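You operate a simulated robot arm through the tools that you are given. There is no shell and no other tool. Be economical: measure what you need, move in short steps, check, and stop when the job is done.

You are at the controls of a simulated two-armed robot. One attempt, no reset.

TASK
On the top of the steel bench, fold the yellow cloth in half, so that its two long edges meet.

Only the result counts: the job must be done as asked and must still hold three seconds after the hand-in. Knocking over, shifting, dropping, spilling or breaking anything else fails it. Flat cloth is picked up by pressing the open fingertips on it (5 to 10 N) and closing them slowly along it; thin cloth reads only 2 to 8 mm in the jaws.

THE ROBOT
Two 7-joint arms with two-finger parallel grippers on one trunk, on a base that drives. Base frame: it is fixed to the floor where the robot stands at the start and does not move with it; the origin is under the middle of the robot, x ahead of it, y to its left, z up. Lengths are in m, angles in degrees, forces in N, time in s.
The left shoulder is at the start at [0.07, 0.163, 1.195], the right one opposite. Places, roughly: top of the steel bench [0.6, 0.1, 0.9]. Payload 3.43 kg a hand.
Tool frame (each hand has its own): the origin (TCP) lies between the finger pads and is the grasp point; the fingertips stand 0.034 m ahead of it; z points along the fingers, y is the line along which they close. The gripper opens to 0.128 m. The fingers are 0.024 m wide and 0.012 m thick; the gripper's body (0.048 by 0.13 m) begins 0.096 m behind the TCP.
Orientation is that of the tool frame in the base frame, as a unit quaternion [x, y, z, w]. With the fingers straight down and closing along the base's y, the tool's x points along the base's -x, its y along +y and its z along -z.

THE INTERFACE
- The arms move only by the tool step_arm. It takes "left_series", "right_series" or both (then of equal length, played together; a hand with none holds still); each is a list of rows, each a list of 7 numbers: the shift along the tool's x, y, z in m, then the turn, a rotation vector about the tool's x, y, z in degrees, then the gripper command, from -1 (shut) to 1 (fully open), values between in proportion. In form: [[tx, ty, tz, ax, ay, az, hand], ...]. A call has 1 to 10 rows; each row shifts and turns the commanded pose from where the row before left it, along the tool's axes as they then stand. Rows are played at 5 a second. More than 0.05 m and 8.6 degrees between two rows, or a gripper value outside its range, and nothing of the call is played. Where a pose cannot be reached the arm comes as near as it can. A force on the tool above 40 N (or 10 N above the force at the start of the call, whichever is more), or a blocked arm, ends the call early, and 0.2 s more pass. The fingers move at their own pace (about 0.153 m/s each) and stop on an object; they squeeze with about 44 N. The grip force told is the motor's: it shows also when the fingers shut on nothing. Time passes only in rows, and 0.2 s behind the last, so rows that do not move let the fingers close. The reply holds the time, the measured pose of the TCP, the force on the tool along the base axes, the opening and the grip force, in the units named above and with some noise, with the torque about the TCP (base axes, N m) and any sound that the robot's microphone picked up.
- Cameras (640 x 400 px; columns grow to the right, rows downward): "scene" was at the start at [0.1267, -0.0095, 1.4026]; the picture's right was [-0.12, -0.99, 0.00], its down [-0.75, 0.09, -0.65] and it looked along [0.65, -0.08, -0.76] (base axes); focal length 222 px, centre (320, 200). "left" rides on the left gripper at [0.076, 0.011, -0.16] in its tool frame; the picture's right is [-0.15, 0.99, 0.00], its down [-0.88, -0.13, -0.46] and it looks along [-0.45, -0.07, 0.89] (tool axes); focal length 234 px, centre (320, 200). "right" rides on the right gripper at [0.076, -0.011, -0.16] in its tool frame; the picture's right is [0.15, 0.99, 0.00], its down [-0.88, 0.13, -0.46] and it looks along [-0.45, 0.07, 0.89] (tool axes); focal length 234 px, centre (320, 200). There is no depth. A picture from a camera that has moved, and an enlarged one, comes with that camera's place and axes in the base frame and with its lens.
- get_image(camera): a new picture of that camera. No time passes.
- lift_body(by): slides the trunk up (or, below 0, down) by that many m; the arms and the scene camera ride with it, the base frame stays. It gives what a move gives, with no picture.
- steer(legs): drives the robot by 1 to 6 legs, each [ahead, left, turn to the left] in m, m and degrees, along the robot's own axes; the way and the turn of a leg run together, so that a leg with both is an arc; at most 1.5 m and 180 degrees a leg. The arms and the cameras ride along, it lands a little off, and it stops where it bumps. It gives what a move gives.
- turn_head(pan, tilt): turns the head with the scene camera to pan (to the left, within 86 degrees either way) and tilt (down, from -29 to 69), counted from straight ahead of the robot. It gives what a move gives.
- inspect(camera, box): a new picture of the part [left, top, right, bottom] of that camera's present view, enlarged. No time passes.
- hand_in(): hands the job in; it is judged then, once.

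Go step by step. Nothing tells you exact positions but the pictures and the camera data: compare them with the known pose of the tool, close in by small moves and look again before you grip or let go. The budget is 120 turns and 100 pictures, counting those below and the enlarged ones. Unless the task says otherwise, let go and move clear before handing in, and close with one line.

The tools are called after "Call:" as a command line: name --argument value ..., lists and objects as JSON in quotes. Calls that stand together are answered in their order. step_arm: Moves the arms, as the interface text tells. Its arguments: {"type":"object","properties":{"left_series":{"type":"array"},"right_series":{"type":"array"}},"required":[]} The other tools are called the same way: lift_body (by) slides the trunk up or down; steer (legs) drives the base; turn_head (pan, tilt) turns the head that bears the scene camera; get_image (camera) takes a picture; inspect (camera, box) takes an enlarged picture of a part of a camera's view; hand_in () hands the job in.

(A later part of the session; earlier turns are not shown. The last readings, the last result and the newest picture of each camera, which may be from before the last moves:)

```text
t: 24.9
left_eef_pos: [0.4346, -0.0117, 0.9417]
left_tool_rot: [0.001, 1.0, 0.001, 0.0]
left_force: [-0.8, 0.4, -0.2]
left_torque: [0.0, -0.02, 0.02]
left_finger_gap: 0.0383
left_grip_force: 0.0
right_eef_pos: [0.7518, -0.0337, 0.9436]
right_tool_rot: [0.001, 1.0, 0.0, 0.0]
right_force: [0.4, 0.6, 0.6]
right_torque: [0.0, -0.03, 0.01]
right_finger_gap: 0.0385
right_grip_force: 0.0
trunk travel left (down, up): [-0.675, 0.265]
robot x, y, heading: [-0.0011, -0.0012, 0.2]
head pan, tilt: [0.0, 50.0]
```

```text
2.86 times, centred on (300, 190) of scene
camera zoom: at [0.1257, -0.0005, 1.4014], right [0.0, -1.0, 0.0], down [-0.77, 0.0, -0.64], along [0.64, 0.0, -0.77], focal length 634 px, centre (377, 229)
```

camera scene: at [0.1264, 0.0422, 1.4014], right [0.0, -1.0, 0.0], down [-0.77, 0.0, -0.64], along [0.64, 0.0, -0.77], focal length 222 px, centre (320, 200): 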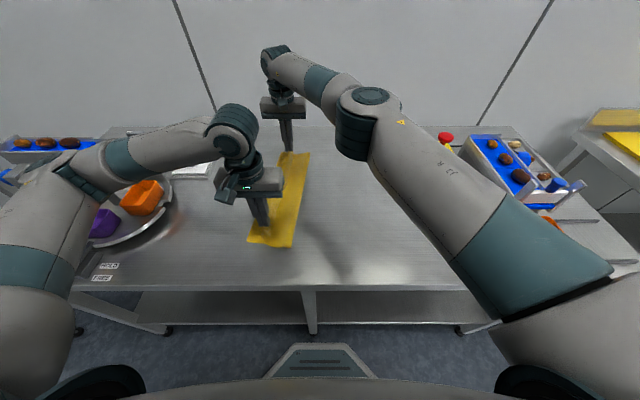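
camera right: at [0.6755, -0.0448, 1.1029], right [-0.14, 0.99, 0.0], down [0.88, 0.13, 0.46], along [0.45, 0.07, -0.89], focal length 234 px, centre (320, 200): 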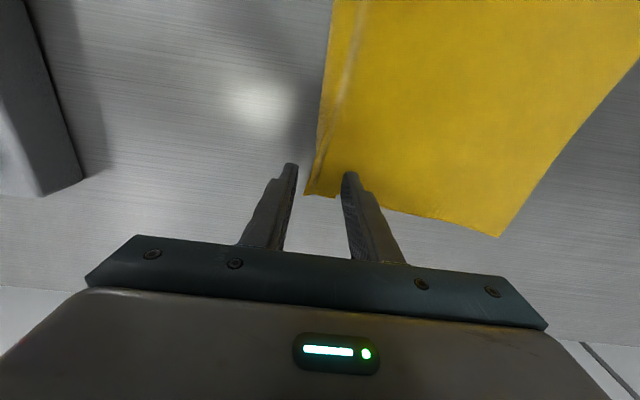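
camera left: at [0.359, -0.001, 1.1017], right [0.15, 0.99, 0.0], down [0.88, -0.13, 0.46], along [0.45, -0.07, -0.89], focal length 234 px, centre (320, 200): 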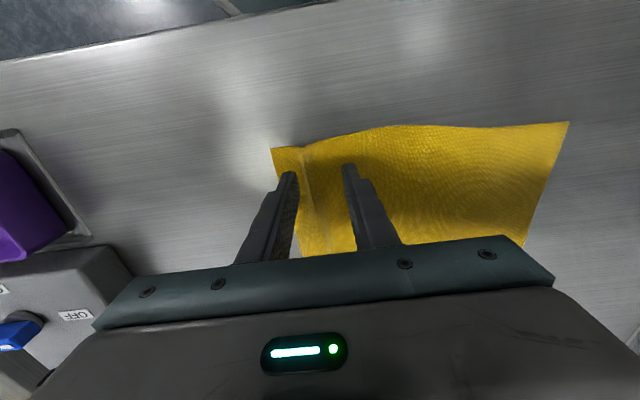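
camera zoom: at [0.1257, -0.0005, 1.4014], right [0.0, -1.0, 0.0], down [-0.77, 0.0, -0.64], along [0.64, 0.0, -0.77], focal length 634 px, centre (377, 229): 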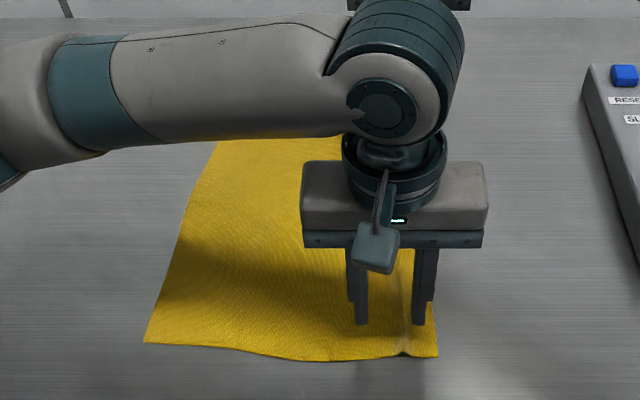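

At the far end the flap got tucked at the ridge. I'll re-pinch that ridge with the right hand, lift, and lay it down again while sweeping +y so that the flap trails outward.

Call:
step_arm --right_series '[[0, 0, 0.012, 0, 0, 0, -0.4], [0, 0, 0.012, 0, 0, 0, -0.4], [0, 0, 0.002, 0, 0, 0, -0.55], [0, 0, 0, 0, 0, 0, -0.7], [0, 0, 0, 0, 0, 0, -0.85], [0, 0, 0, 0, 0, 0, -1], [0, 0, 0, 0, 0, 0, -1]]'

Call:
step_arm --right_series '[[0, 0, -0.015, 0, 0, 0, -1], [0, 0, -0.015, 0, 0, 0, -1], [0, 0, -0.015, 0, 0, 0, -1], [0, -0.01, 0, 0, 0, 0, -1], [0, -0.01, 0, 0, 0, 0, -1], [0, 0, 0, 0, 0, 0, -1]]'

Call:
get_image --camera "right"

```text
t: 26.4
left_eef_pos: [0.4351, -0.0107, 0.9425]
left_tool_rot: [0.001, 1.0, 0.001, 0.001]
left_force: [0.1, 0.5, 0.1]
left_torque: [-0.01, 0.0, -0.01]
left_finger_gap: 0.0384
left_grip_force: 0.1
right_eef_pos: [0.7521, -0.0336, 0.9159]
right_tool_rot: [0.002, 1.0, 0.0, 0.0]
right_force: [0.2, -0.7, 1.5]
right_torque: [0.02, -0.03, 0.0]
right_finger_gap: 0.0024
right_grip_force: 36.7
trunk travel left (down, up): [-0.675, 0.265]
robot x, y, heading: [-0.0004, -0.0002, 0.2]
head pan, tilt: [0.0, 50.0]
```

```text
t: 27.9
left_eef_pos: [0.4351, -0.0115, 0.9433]
left_tool_rot: [0.0, 1.0, 0.0, 0.0]
left_force: [-0.4, 0.3, 0.9]
left_torque: [-0.03, 0.04, 0.01]
left_finger_gap: 0.0383
left_grip_force: 0.0
right_eef_pos: [0.753, -0.0535, 0.9606]
right_tool_rot: [0.001, 1.0, 0.001, 0.0]
right_force: [-0.3, -0.5, 0.6]
right_torque: [-0.01, 0.01, 0.0]
right_finger_gap: 0.0022
right_grip_force: 37.2
trunk travel left (down, up): [-0.675, 0.265]
robot x, y, heading: [-0.0042, 0.0012, -0.1]
head pan, tilt: [0.0, 50.0]
```

```text
65 pictures are left
camera right: at [0.6765, -0.0643, 1.1216], right [-0.14, 0.99, 0.0], down [0.88, 0.13, 0.46], along [0.45, 0.07, -0.89], focal length 234 px, centre (320, 200)
```

right: 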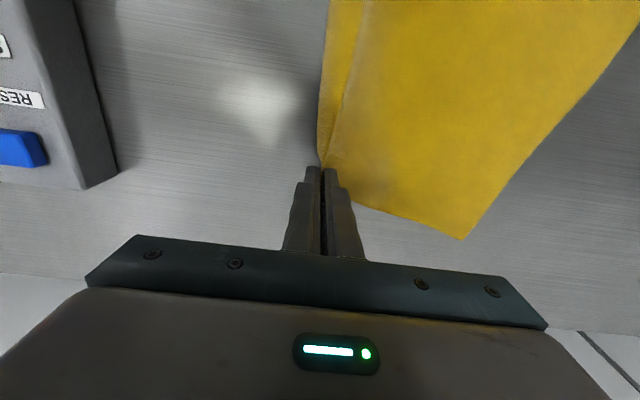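

Call:
step_arm --right_series '[[0, 0.006, 0.012, 0, 0, 0, -1], [0, 0.008, 0.01, 0, 0, 0, -1], [0, 0.008, 0.01, 0, 0, 0, -1], [0, 0.008, 0.008, 0, 0, 0, -1], [0, 0, 0.003, 0, 0, 0, -1], [0, 0, 0, 0, 0, 0, -0.9], [0, 0, 0, 0, 0, 0, -0.75], [0, 0, 0, 0, 0, 0, -0.6], [0, 0, -0.015, 0, 0, 0, -0.5], [0, 0, -0.015, 0, 0, 0, -0.4]]'

Call:
inspect --camera "right" --box '[220, 0, 540, 240]'

```text
t: 30.1
left_eef_pos: [0.4357, -0.0108, 0.943]
left_tool_rot: [0.0, 1.0, 0.0, 0.0]
left_force: [-0.7, -1.3, -0.7]
left_torque: [-0.01, 0.02, -0.04]
left_finger_gap: 0.0381
left_grip_force: 0.0
right_eef_pos: [0.7506, -0.0218, 0.9472]
right_tool_rot: [0.001, 1.0, 0.001, 0.0]
right_force: [-0.6, -0.9, 0.1]
right_torque: [0.0, 0.03, 0.01]
right_finger_gap: 0.0383
right_grip_force: 0.0
trunk travel left (down, up): [-0.675, 0.265]
robot x, y, heading: [-0.0014, -0.0009, 0.0]
head pan, tilt: [0.0, 50.0]
```

```text
1.67 times, centred on (380, 120) of right
camera zoom: at [0.6755, -0.0336, 1.1089], right [-0.14, 0.99, 0.0], down [0.88, 0.13, 0.46], along [0.45, 0.07, -0.89], focal length 390 px, centre (220, 333)
```

zoom: 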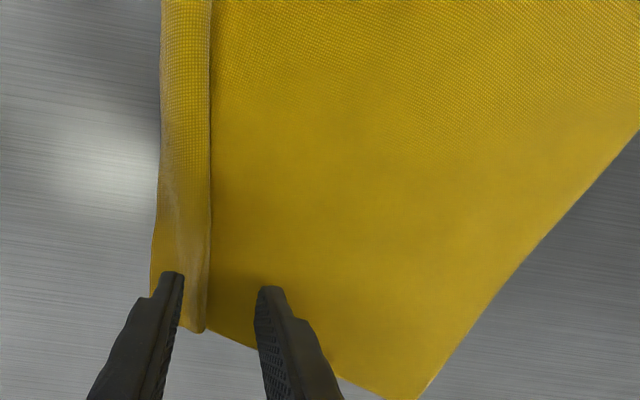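

Flap is now outward with a flopped ridge. Raising both hands for an overview before flattening.

Call:
step_arm --left_series '[[0, 0, -0.03, 0, 0, 0, -0.53], [0, 0.03, -0.03, 0, 0, 0, -0.53], [0, 0.04, -0.02, 0, 0, 0, -0.53], [0, 0.04, 0, 0, 0, 0, -0.53], [0, 0.04, 0, 0, 0, 0, -0.53], [0, 0.04, 0, 0, 0, 0, -0.53], [0, 0.04, 0, 0, 0, 0, -0.53]]' --right_series '[[0, 0, -0.03, 0, 0, 0, -0.53], [0, -0.02, -0.03, 0, 0, 0, -0.53], [0, -0.03, -0.02, 0, 0, 0, -0.53], [0, -0.03, 0, 0, 0, 0, -0.53], [0, -0.03, 0, 0, 0, 0, -0.53], [0, 0, 0, 0, 0, 0, -0.53], [0, 0, 0, 0, 0, 0, -0.53]]'

Call:
inspect --camera "scene" --box '[180, 120, 420, 270]'

Call:
get_image --camera "right"

```text
t: 31.6
left_eef_pos: [0.4377, 0.2199, 1.0199]
left_tool_rot: [0.001, 1.0, -0.001, -0.001]
left_force: [0.2, 0.4, 0.3]
left_torque: [-0.01, -0.02, 0.02]
left_finger_gap: 0.0298
left_grip_force: 0.1
right_eef_pos: [0.7513, -0.1313, 1.0267]
right_tool_rot: [0.001, 1.0, -0.001, 0.0]
right_force: [-0.2, 0.4, 0.9]
right_torque: [-0.05, -0.02, 0.0]
right_finger_gap: 0.0301
right_grip_force: 0.2
trunk travel left (down, up): [-0.675, 0.265]
robot x, y, heading: [0.0011, 0.0029, -0.2]
head pan, tilt: [0.0, 50.0]
```

```text
2.67 times, centred on (300, 195) of scene
camera zoom: at [0.1255, 0.0014, 1.4014], right [0.0, -1.0, 0.0], down [-0.77, 0.0, -0.64], along [0.64, 0.0, -0.77], focal length 592 px, centre (373, 213)
```

zoom: 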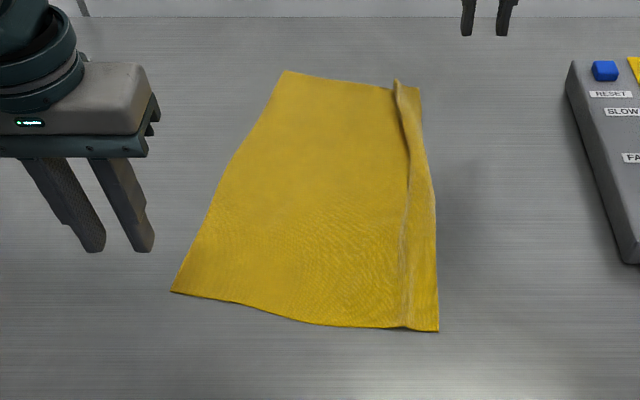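

```text
62 pictures are left
camera right: at [0.675, -0.1427, 1.1884], right [-0.14, 0.99, 0.0], down [0.88, 0.13, 0.46], along [0.45, 0.06, -0.89], focal length 234 px, centre (320, 200)
```

right: 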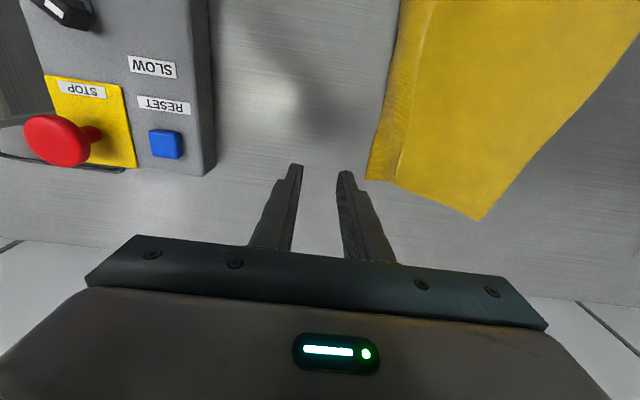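

The far end is bunched: its left corner was dragged to y≈0.13. I'll hold the right flap with the right fingertips and smooth the far-left part back +y with the left.

Call:
step_arm --left_series '[[-0.038, -0.012, 0.008, 0, 0, 0, -1], [-0.038, -0.012, 0.008, 0, 0, 0, -1], [-0.038, -0.012, 0.008, 0, 0, 0, -1], [-0.038, -0.012, 0.008, 0, 0, 0, -1], [-0.038, -0.012, 0.008, 0, 0, 0, -1], [-0.038, -0.012, 0.008, 0, 0, 0, -1], [-0.038, -0.012, 0.008, 0, 0, 0, -1], [-0.038, -0.012, 0.008, 0, 0, 0, -1], [-0.038, -0.012, 0.008, 0, 0, 0, -1]]' --right_series '[[0, 0.025, 0, 0, 0, 0, -1], [0, 0.025, 0.01, 0, 0, 0, -1], [0, 0.024, 0.02, 0, 0, 0, -1], [-0.005, 0, 0.03, 0, 0, 0, -1], [0, 0, 0.03, 0, 0, 0, -1], [0, 0, 0.01, 0, 0, 0, -1], [0, 0, 0, 0, 0, 0, -1], [0, 0, 0, 0, 0, 0, -1], [0, 0, 0, 0, 0, 0, -1]]'

Call:
get_image --camera "left"

Call:
get_image --camera "right"

```text
t: 33.6
left_eef_pos: [0.7805, 0.1059, 0.948]
left_tool_rot: [0.001, 1.0, 0.001, -0.001]
left_force: [0.2, -1.0, -0.5]
left_torque: [0.01, 0.06, -0.02]
left_finger_gap: 0.0
left_grip_force: 33.2
right_eef_pos: [0.7583, -0.0606, 0.9278]
right_tool_rot: [0.001, 1.0, 0.0, 0.001]
right_force: [-0.5, -0.1, -0.5]
right_torque: [0.02, 0.02, 0.01]
right_finger_gap: 0.0002
right_grip_force: 32.5
trunk travel left (down, up): [-0.675, 0.265]
robot x, y, heading: [0.0003, -0.0027, -0.0]
head pan, tilt: [0.0, 50.0]
```

```text
61 pictures are left
camera left: at [0.7048, 0.1171, 1.1071], right [0.15, 0.99, 0.0], down [0.88, -0.13, 0.45], along [0.45, -0.07, -0.89], focal length 234 px, centre (320, 200)
```

left: 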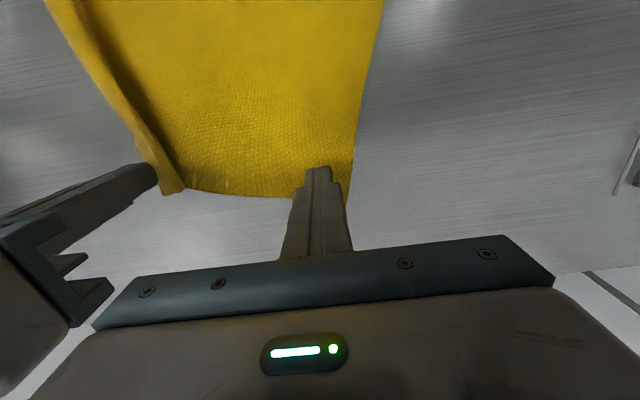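

```text
60 pictures are left
camera right: at [0.6827, -0.0718, 1.0877], right [-0.14, 0.99, 0.0], down [0.88, 0.13, 0.46], along [0.45, 0.07, -0.89], focal length 234 px, centre (320, 200)
```

right: 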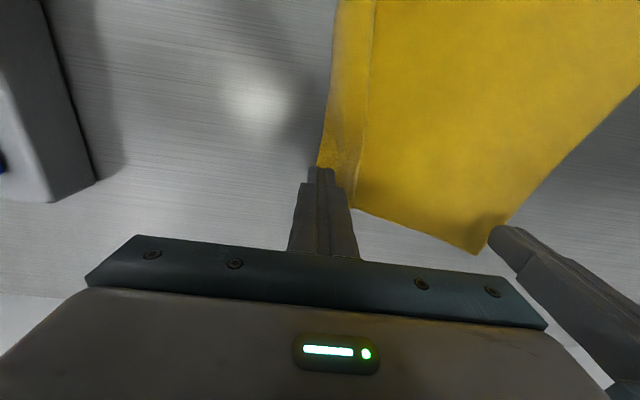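

Call:
step_arm --left_series '[[0, 0, 0.01, 0, 0, 0, -1], [0, 0, 0.01, 0, 0, 0, -1], [0, 0, 0.008, 0, 0, 0, -1], [0, 0, 0.004, 0, 0, 0, -1], [0, 0, 0.002, 0, 0, 0, -1]]' --right_series '[[0, 0.009, 0.005, 0, 0, 0, -1], [0, 0, 0.004, 0, 0, 0, -1], [0, 0, 0.003, 0, 0, 0, -1], [0, 0, 0.001, 0, 0, 0, -1], [0, 0, 0.001, 0, 0, 0, -1]]'

```text
t: 34.9
left_eef_pos: [0.7777, 0.1097, 0.9168]
left_tool_rot: [0.0, 1.0, 0.0, 0.0]
left_force: [-0.8, 0.6, -0.6]
left_torque: [0.01, -0.03, -0.03]
left_finger_gap: 0.0
left_grip_force: 32.8
right_eef_pos: [0.7569, -0.0495, 0.9166]
right_tool_rot: [0.001, 1.0, 0.001, 0.002]
right_force: [3.4, -1.2, 18.4]
right_torque: [0.04, -0.24, -0.01]
right_finger_gap: 0.0
right_grip_force: 33.0
trunk travel left (down, up): [-0.675, 0.265]
robot x, y, heading: [0.001, 0.0011, 0.0]
head pan, tilt: [0.0, 50.0]
```

Call:
step_arm --left_series '[[0, 0, 0.0015, 0, 0, 0, -1], [0, 0, 0.001, 0, 0, 0, -1], [0, 0.006, 0, 0, 0, 0, -1], [0, 0.01, 0, 0, 0, 0, -1], [0, 0.01, 0, 0, 0, 0, -1], [0, 0.01, 0, 0, 0, 0, -1], [0, 0.01, 0, 0, 0, 0, -1]]'

Call:
get_image --camera "left"

Call:
get_image --camera "right"

```text
t: 36.5
left_eef_pos: [0.776, 0.1569, 0.9147]
left_tool_rot: [0.0, 1.0, -0.001, 0.001]
left_force: [-0.9, -2.2, 2.2]
left_torque: [-0.05, 0.05, 0.01]
left_finger_gap: 0.0
left_grip_force: 32.6
right_eef_pos: [0.7555, -0.0487, 0.9158]
right_tool_rot: [0.001, 1.0, 0.0, 0.002]
right_force: [4.5, 1.3, 27.3]
right_torque: [0.17, -0.4, -0.02]
right_finger_gap: 0.0
right_grip_force: 32.9
trunk travel left (down, up): [-0.675, 0.265]
robot x, y, heading: [0.0016, -0.0007, -0.2]
head pan, tilt: [0.0, 50.0]
```

```text
59 pictures are left
camera left: at [0.6998, 0.1674, 1.0749], right [0.15, 0.99, 0.0], down [0.88, -0.13, 0.46], along [0.45, -0.07, -0.89], focal length 234 px, centre (320, 200)
```

left: 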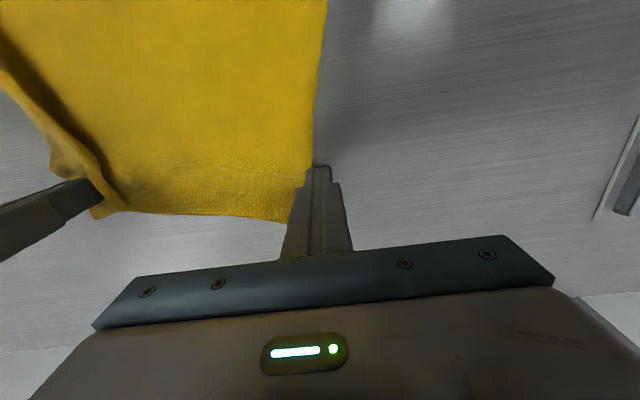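

```text
58 pictures are left
camera right: at [0.6792, -0.0606, 1.0768], right [-0.14, 0.99, 0.0], down [0.88, 0.13, 0.46], along [0.45, 0.07, -0.89], focal length 234 px, centre (320, 200)
```

right: 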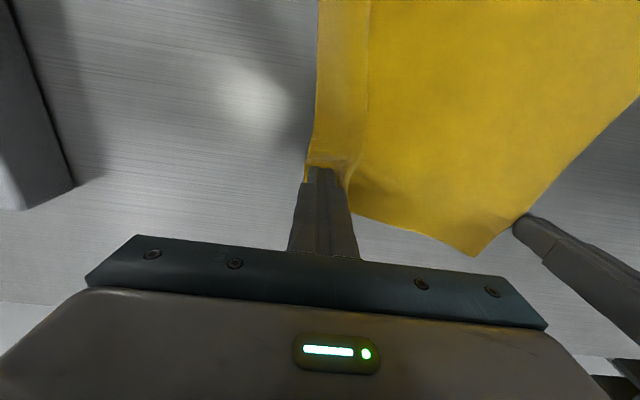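

The finger slid off the edge. I'll use this spot to try the proper edge pinch: inner finger on the cloth, outer finger just off the edge, then pull +y with the right hand still holding.

Call:
step_arm --left_series '[[0, 0, -0.012, 0, 0, 0, -1], [0.006, -0.02, -0.003, 0, 0, 0, -0.5], [0, -0.007, 0, 0, 0, 0, -0.53], [0, 0, 0.008, 0, 0, 0, -0.53], [0, 0, 0.005, 0, 0, 0, -0.53], [0, 0, 0.003, 0, 0, 0, -0.53]]'

Call:
inspect --camera "left" --box '[240, 100, 400, 220]'

```text
t: 37.9
left_eef_pos: [0.7711, 0.1309, 0.9146]
left_tool_rot: [0.0, 1.0, -0.001, 0.002]
left_force: [-1.2, 0.4, 11.7]
left_torque: [0.03, 0.09, 0.0]
left_finger_gap: 0.0302
left_grip_force: 0.3
right_eef_pos: [0.7556, -0.0496, 0.9163]
right_tool_rot: [0.001, 1.0, 0.0, 0.002]
right_force: [4.1, 1.2, 23.5]
right_torque: [0.11, -0.39, -0.03]
right_finger_gap: 0.0
right_grip_force: 33.5
trunk travel left (down, up): [-0.675, 0.265]
robot x, y, heading: [0.0003, 0.0014, -0.1]
head pan, tilt: [0.0, 50.0]
```

```text
3.33 times, centred on (320, 160) of left
camera zoom: at [0.6935, 0.1411, 1.0745], right [0.15, 0.99, 0.0], down [0.88, -0.13, 0.46], along [0.46, -0.07, -0.89], focal length 781 px, centre (320, 333)
```

zoom: 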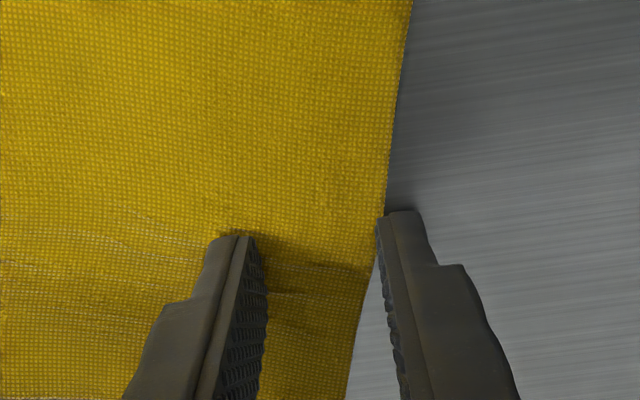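

Exactly as intended: edge just inside the outer finger. Closing slowly.

Call:
step_arm --left_series '[[0, 0, 0, 0, 0, 0, -0.6], [0, 0, 0, 0, 0, 0, -0.67], [0, 0, 0, 0, 0, 0, -0.74], [0, 0, 0, 0, 0, 0, -0.81], [0, 0, 0, 0, 0, 0, -0.88], [0, 0, 0, 0, 0, 0, -0.95], [0, 0, 0, 0, 0, 0, -1], [0, 0, 0, 0, 0, 0, -1]]'

Call:
inspect --camera "left" --box '[240, 100, 400, 220]'

```text
t: 39.6
left_eef_pos: [0.7695, 0.1299, 0.9145]
left_tool_rot: [0.001, 1.0, -0.001, 0.003]
left_force: [0.3, -4.5, 26.0]
left_torque: [-0.16, 0.12, -0.05]
left_finger_gap: 0.0023
left_grip_force: 37.0
right_eef_pos: [0.7546, -0.0497, 0.916]
right_tool_rot: [0.001, 1.0, 0.001, 0.002]
right_force: [1.1, 4.0, 14.9]
right_torque: [0.24, -0.22, 0.02]
right_finger_gap: 0.0
right_grip_force: 33.3
trunk travel left (down, up): [-0.675, 0.265]
robot x, y, heading: [-0.0016, -0.0015, -0.4]
head pan, tilt: [0.0, 50.0]
```

```text
3.33 times, centred on (320, 160) of left
camera zoom: at [0.6926, 0.1401, 1.0744], right [0.15, 0.99, 0.0], down [0.88, -0.13, 0.46], along [0.46, -0.07, -0.89], focal length 781 px, centre (320, 333)
```

zoom: 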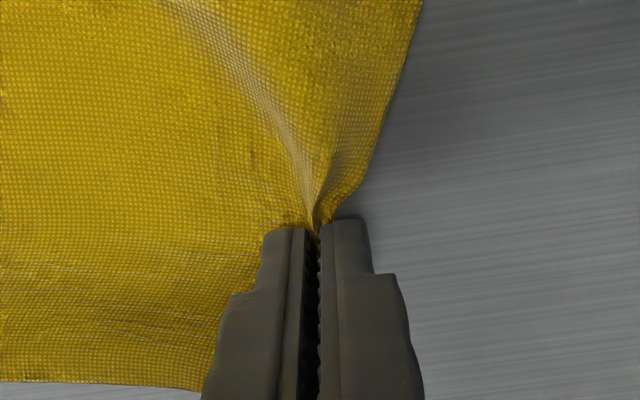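

The edge pinch works (2.3 mm, tiny flap). Now pull +y to stretch out the far end.

Call:
step_arm --left_series '[[0, 0, -0.006, 0, 0, 0, -1], [0, 0.01, 0, 0, 0, 0, -1], [0, 0.012, 0, 0, 0, 0, -1], [0, 0.012, 0, 0, 0, 0, -1], [0, 0.012, 0, 0, 0, 0, -1], [0, 0.012, 0, 0, 0, 0, -1]]'

Call:
get_image --camera "left"

Call:
get_image --camera "right"

```text
t: 41.0
left_eef_pos: [0.7691, 0.1875, 0.9198]
left_tool_rot: [0.0, 1.0, 0.0, 0.001]
left_force: [-0.2, 0.6, 0.6]
left_torque: [0.0, -0.01, 0.0]
left_finger_gap: 0.0023
left_grip_force: 36.7
right_eef_pos: [0.7559, -0.0507, 0.9151]
right_tool_rot: [0.002, 1.0, -0.001, 0.002]
right_force: [-2.1, -1.7, 22.3]
right_torque: [-0.19, 0.12, -0.02]
right_finger_gap: 0.0002
right_grip_force: 32.7
trunk travel left (down, up): [-0.675, 0.265]
robot x, y, heading: [-0.0003, -0.0034, 0.1]
head pan, tilt: [0.0, 50.0]
```

```text
55 pictures are left
camera left: at [0.6932, 0.1985, 1.0793], right [0.15, 0.99, 0.0], down [0.88, -0.13, 0.46], along [0.45, -0.07, -0.89], focal length 234 px, centre (320, 200)
```

left: 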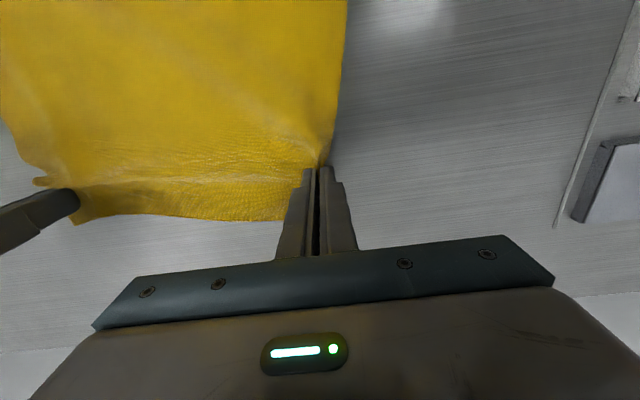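

```text
54 pictures are left
camera right: at [0.6794, -0.0614, 1.0758], right [-0.14, 0.99, 0.0], down [0.88, 0.13, 0.46], along [0.45, 0.06, -0.89], focal length 234 px, centre (320, 200)
```

right: 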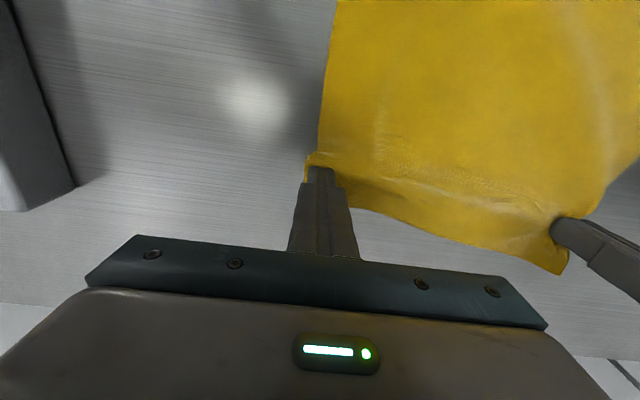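

Flat now. A touch more pull, then release the left and lift both for an overview.

Call:
step_arm --left_series '[[0, 0.008, 0, 0, 0, 0, -1], [0, 0.004, 0.004, 0, 0, 0, -1], [0, 0, 0, 0, 0, 0, -0.9], [0, 0, 0, 0, 0, 0, -0.75], [0, 0, 0, 0, 0, 0, -0.6], [0, 0, -0.02, 0, 0, 0, -0.53], [0, 0, -0.03, 0, 0, 0, -0.53], [0.02, 0.02, -0.03, 0, 0, 0, -0.53], [0.04, 0.02, 0, 0, 0, 0, -0.53], [0.04, 0.02, 0, 0, 0, 0, -0.53]]' --right_series '[[0, 0, 0, 0, 0, 0, -1], [0, 0, 0, 0, 0, 0, -1], [0, 0, 0, 0, 0, 0, -1], [0, 0, 0, 0, 0, 0, -1], [0, 0, -0.005, 0, 0, 0, -1], [0, 0, -0.02, 0, 0, 0, -1], [0, 0, -0.03, 0, 0, 0, -1], [0, -0.03, -0.03, 0, 0, 0, -1], [0, -0.03, 0, 0, 0, 0, -0.53], [0, -0.03, 0, 0, 0, 0, -0.53]]'

Call:
inspect --camera "scene" --box '[180, 120, 420, 270]'

```text
t: 43.2
left_eef_pos: [0.6724, 0.2593, 0.997]
left_tool_rot: [0.0, 1.0, 0.0, 0.0]
left_force: [0.3, 0.1, 0.0]
left_torque: [-0.01, -0.02, 0.03]
left_finger_gap: 0.0302
left_grip_force: 0.0
right_eef_pos: [0.755, -0.1411, 0.9998]
right_tool_rot: [0.0, 1.0, 0.0, 0.001]
right_force: [0.4, 0.1, -0.2]
right_torque: [-0.01, -0.03, 0.01]
right_finger_gap: 0.0301
right_grip_force: 0.1
trunk travel left (down, up): [-0.675, 0.265]
robot x, y, heading: [0.0001, -0.0007, -0.2]
head pan, tilt: [0.0, 50.0]
```

```text
2.67 times, centred on (300, 195) of scene
camera zoom: at [0.1248, -0.0003, 1.4015], right [0.0, -1.0, 0.0], down [-0.77, 0.0, -0.64], along [0.64, 0.0, -0.77], focal length 592 px, centre (373, 213)
```

zoom: 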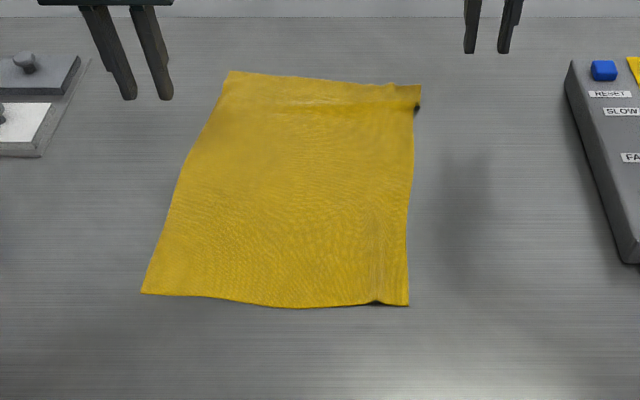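

Cloth is flat again with corners about FL(0.82,0.20), FR(0.79,-0.07), NR(0.44,-0.04), NL(0.45,0.24). I'll bring the left hand near and shift the base left 0.06 so the right arm has reach for the fold.

Call:
step_arm --left_series '[[0.0295, -0.0285, 0, 0, 0, 0, -0.53], [0.0295, -0.0285, 0, 0, 0, 0, -0.53], [0.0295, -0.0285, 0, 0, 0, 0, -0.53], [0.0295, -0.0285, 0, 0, 0, 0, -0.53], [0.0295, -0.0285, 0, 0, 0, 0, -0.53], [0.0295, -0.0285, 0, 0, 0, 0, -0.53], [0.0295, -0.0285, 0, 0, 0, 0, -0.53]]'

Call:
steer --legs '[[0, 0.06, 0]]'

Call:
get_image --camera "scene"

```text
t: 44.9
left_eef_pos: [0.4666, 0.0601, 0.9969]
left_tool_rot: [0.0, 1.0, 0.001, -0.001]
left_force: [-0.4, 0.0, -0.4]
left_torque: [0.01, -0.01, 0.03]
left_finger_gap: 0.0301
left_grip_force: 0.1
right_eef_pos: [0.7567, -0.1404, 0.9983]
right_tool_rot: [0.001, 1.0, 0.001, 0.0]
right_force: [0.1, 0.3, 0.0]
right_torque: [0.06, 0.01, 0.05]
right_finger_gap: 0.03
right_grip_force: 0.0
trunk travel left (down, up): [-0.675, 0.265]
robot x, y, heading: [-0.0018, -0.0003, -0.1]
head pan, tilt: [0.0, 50.0]
```

```text
t: 45.8
left_eef_pos: [0.4668, 0.1184, 0.996]
left_tool_rot: [0.0, 1.0, 0.0, 0.0]
left_force: [0.1, 0.6, -0.4]
left_torque: [0.02, -0.03, -0.02]
left_finger_gap: 0.0301
left_grip_force: 0.0
right_eef_pos: [0.756, -0.0827, 0.9979]
right_tool_rot: [0.0, 1.0, 0.001, 0.0]
right_force: [0.2, -0.1, 0.6]
right_torque: [0.0, -0.02, 0.0]
right_finger_gap: 0.0299
right_grip_force: 0.0
trunk travel left (down, up): [-0.675, 0.265]
robot x, y, heading: [0.0037, 0.0599, -0.0]
head pan, tilt: [0.0, 50.0]
```

```text
52 pictures are left
camera scene: at [0.1264, 0.0569, 1.4013], right [0.0, -1.0, 0.0], down [-0.77, 0.0, -0.64], along [0.64, 0.0, -0.77], focal length 222 px, centre (320, 200)
```

scene: 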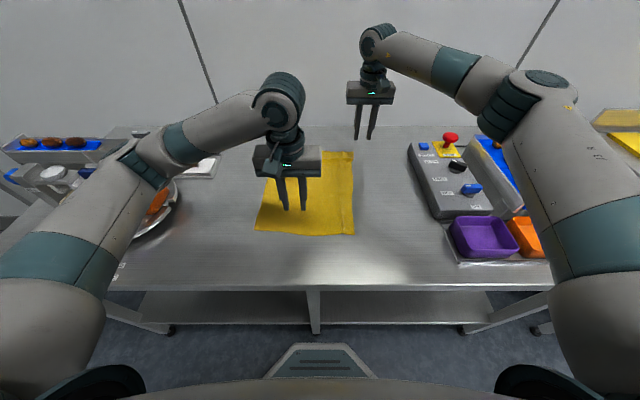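

Call:
step_arm --left_series '[[0, -0.035, 0, 0, 0, 0, -0.53], [0, -0.037, 0.01, 0, 0, 0, -0.53], [0, -0.037, 0.016, 0, 0, 0, -0.53], [0.002, -0.037, 0.02, 0, 0, 0, -0.53], [0, 0, 0.02, 0, 0, 0, -0.53]]' --right_series '[[0.005, 0.015, 0, 0, 0, 0, -0.53], [0.006, 0.015, 0.01, 0, 0, 0, -0.53], [0, 0, 0.018, 0, 0, 0, -0.53], [0, 0, 0.02, 0, 0, 0, -0.53], [0, 0, 0.02, 0, 0, 0, -0.53]]'

Call:
get_image --camera "left"

Call:
get_image --camera "right"

```text
t: 47.0
left_eef_pos: [0.4662, -0.0242, 0.93]
left_tool_rot: [-0.001, 1.0, -0.001, 0.0]
left_force: [0.3, -0.6, -0.2]
left_torque: [-0.03, 0.03, 0.01]
left_finger_gap: 0.03
left_grip_force: 0.1
right_eef_pos: [0.7483, -0.0503, 0.9292]
right_tool_rot: [0.0, 1.0, -0.001, 0.001]
right_force: [-0.2, 0.0, 0.6]
right_torque: [-0.02, 0.04, -0.02]
right_finger_gap: 0.0301
right_grip_force: 0.0
trunk travel left (down, up): [-0.675, 0.265]
robot x, y, heading: [0.0004, 0.063, 0.0]
head pan, tilt: [0.0, 50.0]
```

```text
51 pictures are left
camera left: at [0.3899, -0.0136, 1.0897], right [0.15, 0.99, 0.0], down [0.88, -0.13, 0.46], along [0.45, -0.07, -0.89], focal length 234 px, centre (320, 200)
```

left: 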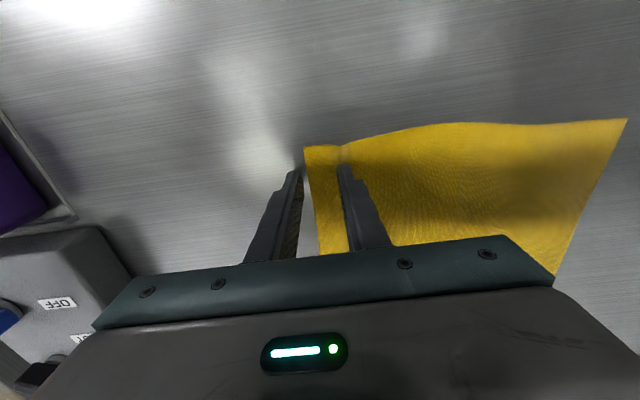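

```text
50 pictures are left
camera right: at [0.671, -0.0611, 1.0903], right [-0.15, 0.99, 0.0], down [0.88, 0.13, 0.46], along [0.45, 0.07, -0.89], focal length 234 px, centre (320, 200)
```

right: 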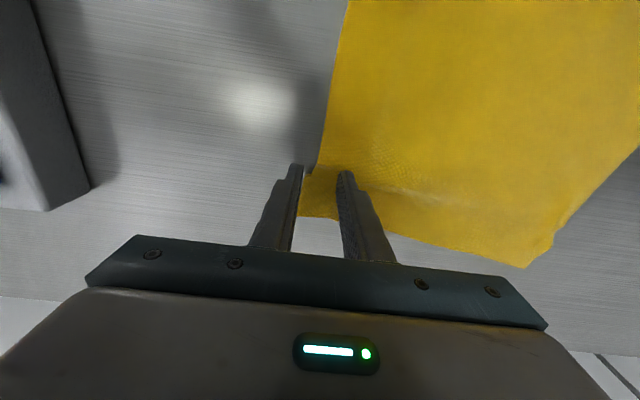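

Small trims (left −3 mm, right +4 mm in y), then press down.

Call:
step_arm --left_series '[[0, -0.003, 0.004, 0, 0, 0, -0.53], [0, 0, 0.005, 0, 0, 0, -0.53], [0, 0, 0.003, 0, 0, 0, -0.53], [0, 0, 0.002, 0, 0, 0, -0.53], [0, 0, 0.001, 0, 0, 0, -0.53]]' --right_series '[[0, 0.004, 0.004, 0, 0, 0, -0.53], [0, 0, 0.005, 0, 0, 0, -0.53], [0, 0, 0.003, 0, 0, 0, -0.53], [0, 0, 0.002, 0, 0, 0, -0.53], [0, 0, 0.001, 0, 0, 0, -0.53]]'

Call:
inspect --camera "left" --box '[240, 100, 400, 220]'

Call:
inspect --camera "right" --box '[240, 100, 400, 220]'

```text
t: 48.2
left_eef_pos: [0.4651, -0.0284, 0.9152]
left_tool_rot: [0.0, 1.0, 0.0, 0.0]
left_force: [-0.4, 0.4, 1.8]
left_torque: [0.02, -0.01, -0.01]
left_finger_gap: 0.0302
left_grip_force: 0.3
right_eef_pos: [0.7464, -0.0474, 0.9161]
right_tool_rot: [0.001, 1.0, 0.0, 0.001]
right_force: [0.3, -0.4, 6.0]
right_torque: [0.13, -0.07, -0.02]
right_finger_gap: 0.0298
right_grip_force: 0.1
trunk travel left (down, up): [-0.675, 0.265]
robot x, y, heading: [-0.0002, 0.0546, -0.1]
head pan, tilt: [0.0, 50.0]
```

```text
3.33 times, centred on (320, 160) of left
camera zoom: at [0.3891, -0.0186, 1.075], right [0.15, 0.99, 0.0], down [0.88, -0.13, 0.46], along [0.45, -0.07, -0.89], focal length 781 px, centre (320, 333)
```

zoom: 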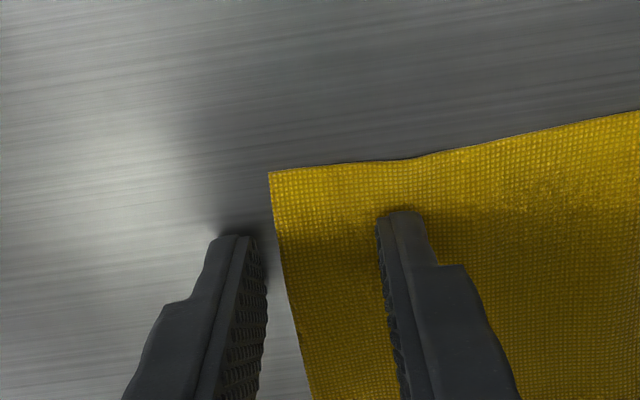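

```text
3.33 times, centred on (320, 160) of right
camera zoom: at [0.6694, -0.0587, 1.0766], right [-0.15, 0.99, 0.0], down [0.88, 0.13, 0.46], along [0.45, 0.07, -0.89], focal length 781 px, centre (320, 333)
```

zoom: 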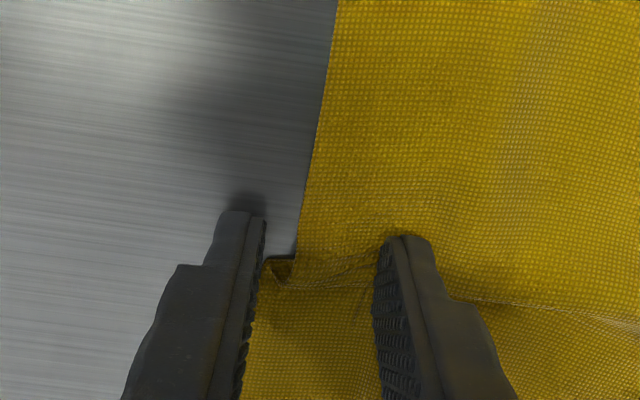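

Left is perfectly placed. Right sits on a small wrinkle; I'll shift it ~11 mm nearer where the edge is clean.

Call:
step_arm --left_series '[[0, 0, 0.001, 0, 0, 0, -0.53], [0, 0, 0.001, 0, 0, 0, -0.53], [0, 0, 0, 0, 0, 0, -0.53], [0, 0, 0, 0, 0, 0, -0.53]]' --right_series '[[0, 0, -0.01, 0, 0, 0, -0.53], [0.012, 0.005, 0, 0, 0, 0, -0.53], [0, 0, 0.007, 0, 0, 0, -0.53], [0, 0, 0.004, 0, 0, 0, -0.53]]'

Call:
inspect --camera "right" --box '[240, 100, 400, 220]'

```text
t: 49.2
left_eef_pos: [0.465, -0.0284, 0.9149]
left_tool_rot: [0.0, 1.0, -0.002, 0.001]
left_force: [4.9, -0.1, 30.3]
left_torque: [0.69, -0.07, -0.09]
left_finger_gap: 0.0308
left_grip_force: 0.2
right_eef_pos: [0.7317, -0.0413, 0.9159]
right_tool_rot: [0.0, 1.0, 0.0, 0.001]
right_force: [-0.4, 0.1, 0.4]
right_torque: [0.07, 0.03, 0.02]
right_finger_gap: 0.0302
right_grip_force: 0.1
trunk travel left (down, up): [-0.675, 0.265]
robot x, y, heading: [0.0007, 0.058, -0.1]
head pan, tilt: [0.0, 50.0]
```

```text
3.33 times, centred on (320, 160) of right
camera zoom: at [0.6559, -0.0528, 1.076], right [-0.15, 0.99, 0.0], down [0.88, 0.13, 0.46], along [0.45, 0.07, -0.89], focal length 781 px, centre (320, 333)
```

zoom: 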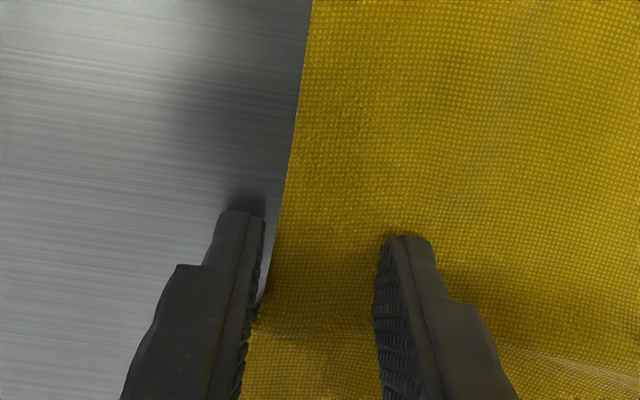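

Right now is on a clean edge. Easing left pressure, pressing right, then closing both.

Call:
step_arm --left_series '[[0, 0, -0.002, 0, 0, 0, -0.53], [0, 0, 0, 0, 0, 0, -0.6], [0, 0, 0, 0, 0, 0, -0.67], [0, 0, 0, 0, 0, 0, -0.74], [0, 0, 0, 0, 0, 0, -0.81], [0, 0, 0, 0, 0, 0, -0.88], [0, 0, 0, 0, 0, 0, -0.95], [0, 0, 0, 0, 0, 0, -1], [0, 0, 0, 0, 0, 0, -1]]' --right_series '[[0, 0, 0.0015, 0, 0, 0, -0.53], [0, 0, 0, 0, 0, 0, -0.6], [0, 0, 0, 0, 0, 0, -0.67], [0, 0, 0, 0, 0, 0, -0.74], [0, 0, 0, 0, 0, 0, -0.81], [0, 0, 0, 0, 0, 0, -0.88], [0, 0, 0, 0, 0, 0, -0.95], [0, 0, 0, 0, 0, 0, -1], [0, 0, 0, 0, 0, 0, -1]]'

Call:
inspect --camera "left" --box '[240, 100, 400, 220]'

Call:
inspect --camera "right" --box '[240, 100, 400, 220]'

```text
t: 51.2
left_eef_pos: [0.4627, -0.0289, 0.9156]
left_tool_rot: [0.0, 1.0, 0.0, 0.001]
left_force: [-0.1, 0.0, 1.1]
left_torque: [0.05, 0.02, 0.02]
left_finger_gap: 0.0023
left_grip_force: 37.1
right_eef_pos: [0.7315, -0.0415, 0.915]
right_tool_rot: [0.0, 1.0, 0.0, 0.002]
right_force: [-0.3, -0.3, 22.6]
right_torque: [0.17, -0.02, -0.01]
right_finger_gap: 0.0023
right_grip_force: 36.8
trunk travel left (down, up): [-0.675, 0.265]
robot x, y, heading: [-0.0016, 0.0575, -0.1]
head pan, tilt: [0.0, 50.0]
```

```text
3.33 times, centred on (320, 160) of left
camera zoom: at [0.3871, -0.0184, 1.0752], right [0.15, 0.99, 0.0], down [0.88, -0.13, 0.46], along [0.45, -0.07, -0.89], focal length 781 px, centre (320, 333)
```

zoom: 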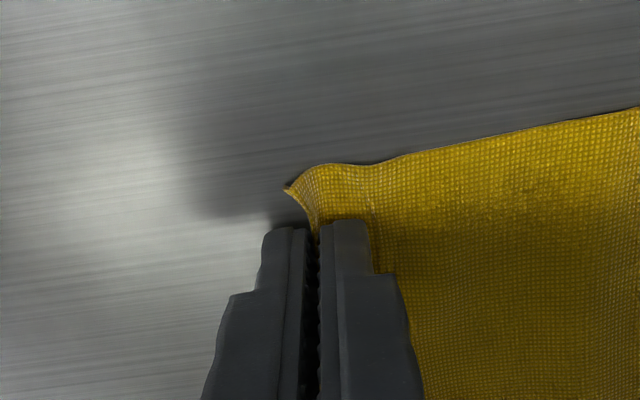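

```text
3.33 times, centred on (320, 160) of right
camera zoom: at [0.6551, -0.0532, 1.0755], right [-0.15, 0.99, 0.0], down [0.88, 0.13, 0.46], along [0.45, 0.07, -0.89], focal length 781 px, centre (320, 333)
```

zoom: 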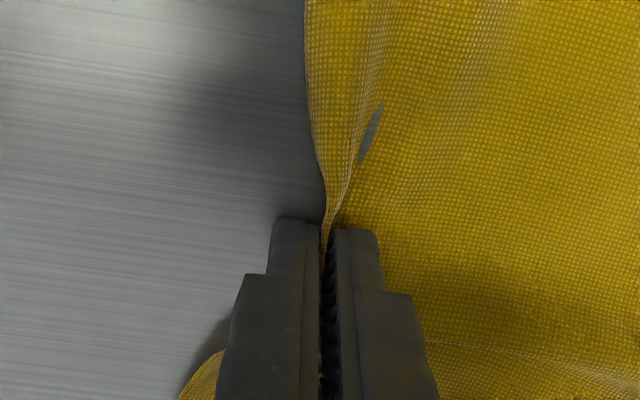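

Both hold the edge itself. Starting the fold arc, slowly.

Call:
step_arm --left_series '[[0, 0.001, -0.01, 0, 0, 0, -1], [0, 0.004, -0.016, 0, 0, 0, -1], [-0.001, 0.009, -0.02, 0, 0, 0, -1], [-0.001, 0.014, -0.019, 0, 0, 0, -1], [-0.001, 0.018, -0.016, 0, 0, 0, -1], [-0.001, 0.02, -0.012, 0, 0, 0, -1], [-0.001, 0.022, -0.008, 0, 0, 0, -1], [-0.001, 0.022, -0.004, 0, 0, 0, -1]]' --right_series '[[0, 0.001, -0.01, 0, 0, 0, -1], [0, 0.004, -0.016, 0, 0, 0, -1], [-0.001, 0.009, -0.02, 0, 0, 0, -1], [-0.001, 0.014, -0.019, 0, 0, 0, -1], [-0.001, 0.018, -0.016, 0, 0, 0, -1], [-0.001, 0.02, -0.012, 0, 0, 0, -1], [-0.001, 0.022, -0.008, 0, 0, 0, -1], [-0.001, 0.022, -0.004, 0, 0, 0, -1]]'

Call:
get_image --camera "scene"

Call:
get_image --camera "right"

Call:
get_image --camera "left"

```text
t: 53.0
left_eef_pos: [0.4712, 0.0815, 1.0199]
left_tool_rot: [0.0, 1.0, -0.001, 0.0]
left_force: [1.0, 0.1, 0.6]
left_torque: [0.0, -0.02, -0.01]
left_finger_gap: 0.0021
left_grip_force: 37.3
right_eef_pos: [0.7385, 0.0699, 1.0173]
right_tool_rot: [0.0, 1.0, -0.001, 0.001]
right_force: [-0.7, -0.3, -0.5]
right_torque: [-0.03, 0.0, -0.01]
right_finger_gap: 0.0023
right_grip_force: 36.7
trunk travel left (down, up): [-0.675, 0.265]
robot x, y, heading: [-0.0002, 0.0563, -0.1]
head pan, tilt: [0.0, 50.0]
```

```text
44 pictures are left
camera scene: at [0.1261, 0.0602, 1.4014], right [0.0, -1.0, 0.0], down [-0.77, 0.0, -0.64], along [0.64, 0.0, -0.77], focal length 222 px, centre (320, 200)
```

scene: 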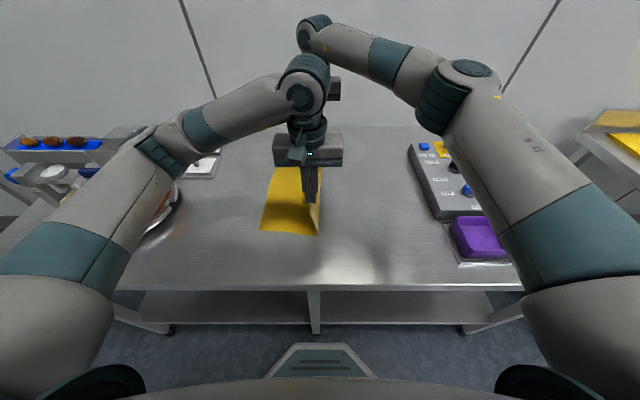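

```text
43 pictures are left
camera right: at [0.6627, 0.0588, 1.1778], right [-0.15, 0.99, 0.0], down [0.88, 0.13, 0.46], along [0.45, 0.07, -0.89], focal length 234 px, centre (320, 200)
```

right: 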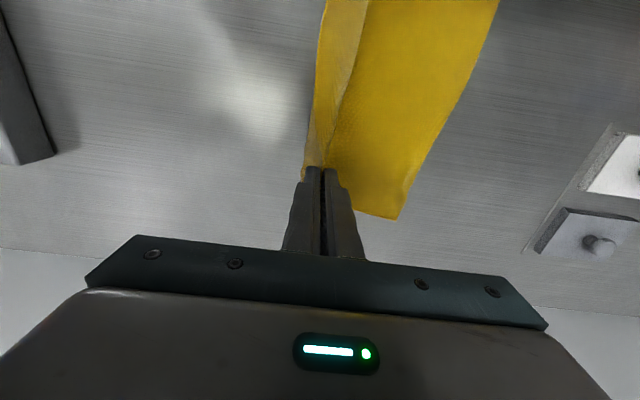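

```text
42 pictures are left
camera left: at [0.3958, 0.0927, 1.1787], right [0.15, 0.99, 0.0], down [0.88, -0.13, 0.46], along [0.45, -0.07, -0.89], focal length 234 px, centre (320, 200)
```

left: 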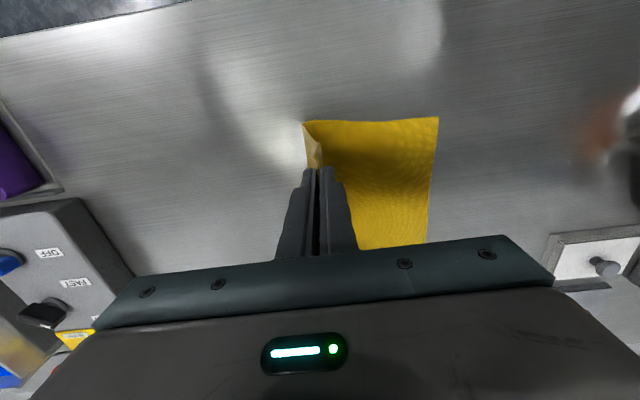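

Lower layer has barely moved; its left edge runs from (0.457,0.228) to (0.826,0.200). Continuing over and down.

Call:
step_arm --left_series '[[-0.001, 0.022, 0, 0, 0, 0, -1], [-0.001, 0.022, 0.004, 0, 0, 0, -1], [-0.001, 0.022, 0.008, 0, 0, 0, -1], [-0.001, 0.02, 0.014, 0, 0, 0, -1], [-0.001, 0.016, 0.016, 0, 0, 0, -1], [-0.001, 0.014, 0.018, 0, 0, 0, -1]]' --right_series '[[-0.001, 0.021, 0, 0, 0, 0, -1], [-0.001, 0.021, 0.004, 0, 0, 0, -1], [-0.001, 0.02, 0.008, 0, 0, 0, -1], [-0.001, 0.018, 0.014, 0, 0, 0, -1], [-0.001, 0.015, 0.016, 0, 0, 0, -1], [-0.001, 0.013, 0.018, 0, 0, 0, -1]]'

Call:
get_image --camera "right"

Call:
get_image --camera "left"

```text
t: 54.4
left_eef_pos: [0.4775, 0.1992, 0.9612]
left_tool_rot: [0.0, 1.0, -0.001, 0.0]
left_force: [0.8, 0.2, 0.0]
left_torque: [-0.03, 0.01, 0.04]
left_finger_gap: 0.0021
left_grip_force: 36.7
right_eef_pos: [0.7467, 0.18, 0.9565]
right_tool_rot: [0.001, 1.0, -0.001, 0.0]
right_force: [0.7, -0.6, 0.2]
right_torque: [-0.03, 0.0, 0.0]
right_finger_gap: 0.0023
right_grip_force: 36.8
trunk travel left (down, up): [-0.675, 0.265]
robot x, y, heading: [-0.0007, 0.0587, -0.3]
head pan, tilt: [0.0, 50.0]
```

```text
41 pictures are left
camera right: at [0.671, 0.1683, 1.1179], right [-0.14, 0.99, 0.0], down [0.88, 0.13, 0.46], along [0.45, 0.06, -0.89], focal length 234 px, centre (320, 200)
```

right: 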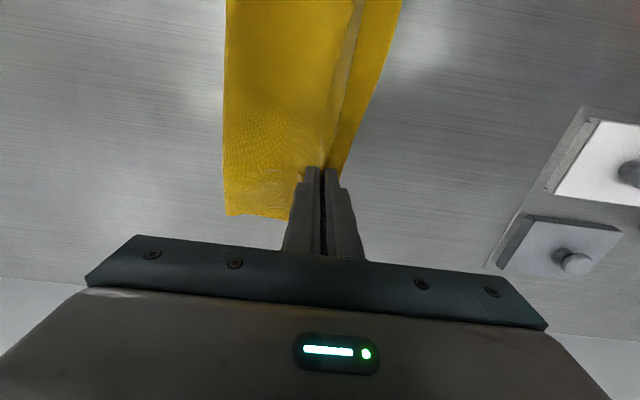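

```text
40 pictures are left
camera left: at [0.4019, 0.2097, 1.1203], right [0.15, 0.99, 0.0], down [0.88, -0.13, 0.46], along [0.45, -0.07, -0.89], focal length 234 px, centre (320, 200)
```

left: 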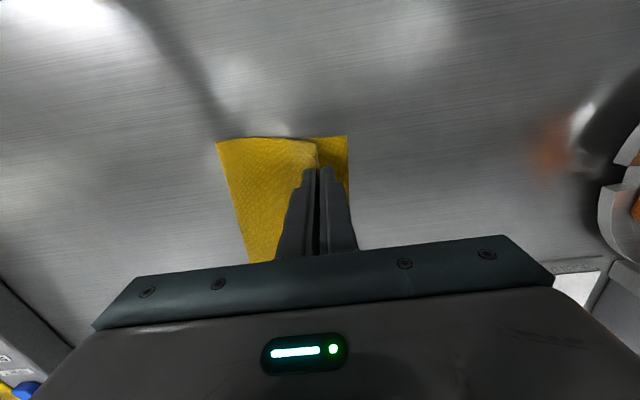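

Lower edge near/far at y≈0.228/0.208 next to the hands (now at 0.199/0.180). Moving the last 27 mm and down.

Call:
step_arm --left_series '[[0, 0.009, 0.008, 0, 0, 0, -1], [0, 0.009, 0.008, 0, 0, 0, -1], [0, 0.009, 0.008, 0, 0, 0, -1], [0, 0, 0.008, 0, 0, 0, -1]]' --right_series '[[0, 0.009, 0.008, 0, 0, 0, -1], [0, 0.009, 0.008, 0, 0, 0, -1], [0, 0.009, 0.008, 0, 0, 0, -1], [0, 0, 0.006, 0, 0, 0, -1]]'

Call:
get_image --camera "right"

Call:
get_image --camera "left"

```text
t: 55.4
left_eef_pos: [0.4791, 0.2226, 0.9277]
left_tool_rot: [0.0, 1.0, -0.001, 0.0]
left_force: [-0.3, 0.0, 0.3]
left_torque: [0.04, -0.02, -0.02]
left_finger_gap: 0.0021
left_grip_force: 37.5
right_eef_pos: [0.7381, 0.1969, 0.933]
right_tool_rot: [0.0, 1.0, 0.001, 0.001]
right_force: [-0.2, 0.5, 0.9]
right_torque: [-0.02, 0.01, -0.01]
right_finger_gap: 0.0024
right_grip_force: 37.0
right hand out of reach, approached as far as the arm can: row 1, 2, 4
trunk travel left (down, up): [-0.675, 0.265]
robot x, y, heading: [0.0012, 0.0596, -0.1]
head pan, tilt: [0.0, 50.0]
```

```text
39 pictures are left
camera right: at [0.6625, 0.1847, 1.0934], right [-0.15, 0.99, 0.0], down [0.88, 0.13, 0.46], along [0.45, 0.07, -0.89], focal length 234 px, centre (320, 200)
```

right: 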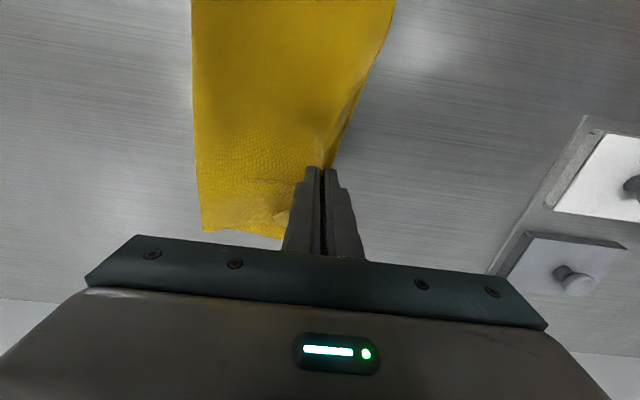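

```text
38 pictures are left
camera left: at [0.403, 0.2345, 1.0878], right [0.15, 0.99, 0.0], down [0.88, -0.13, 0.46], along [0.45, -0.07, -0.89], focal length 234 px, centre (320, 200)
```

left: 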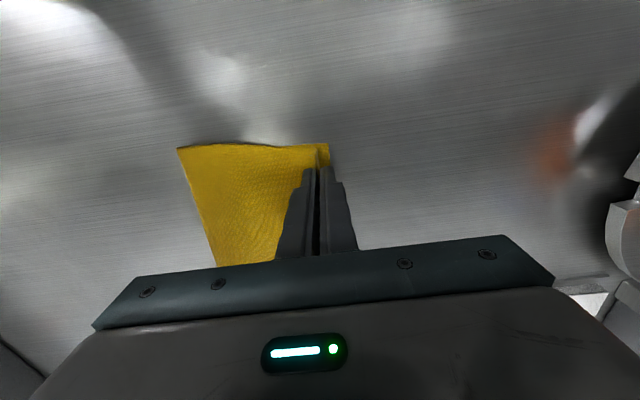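

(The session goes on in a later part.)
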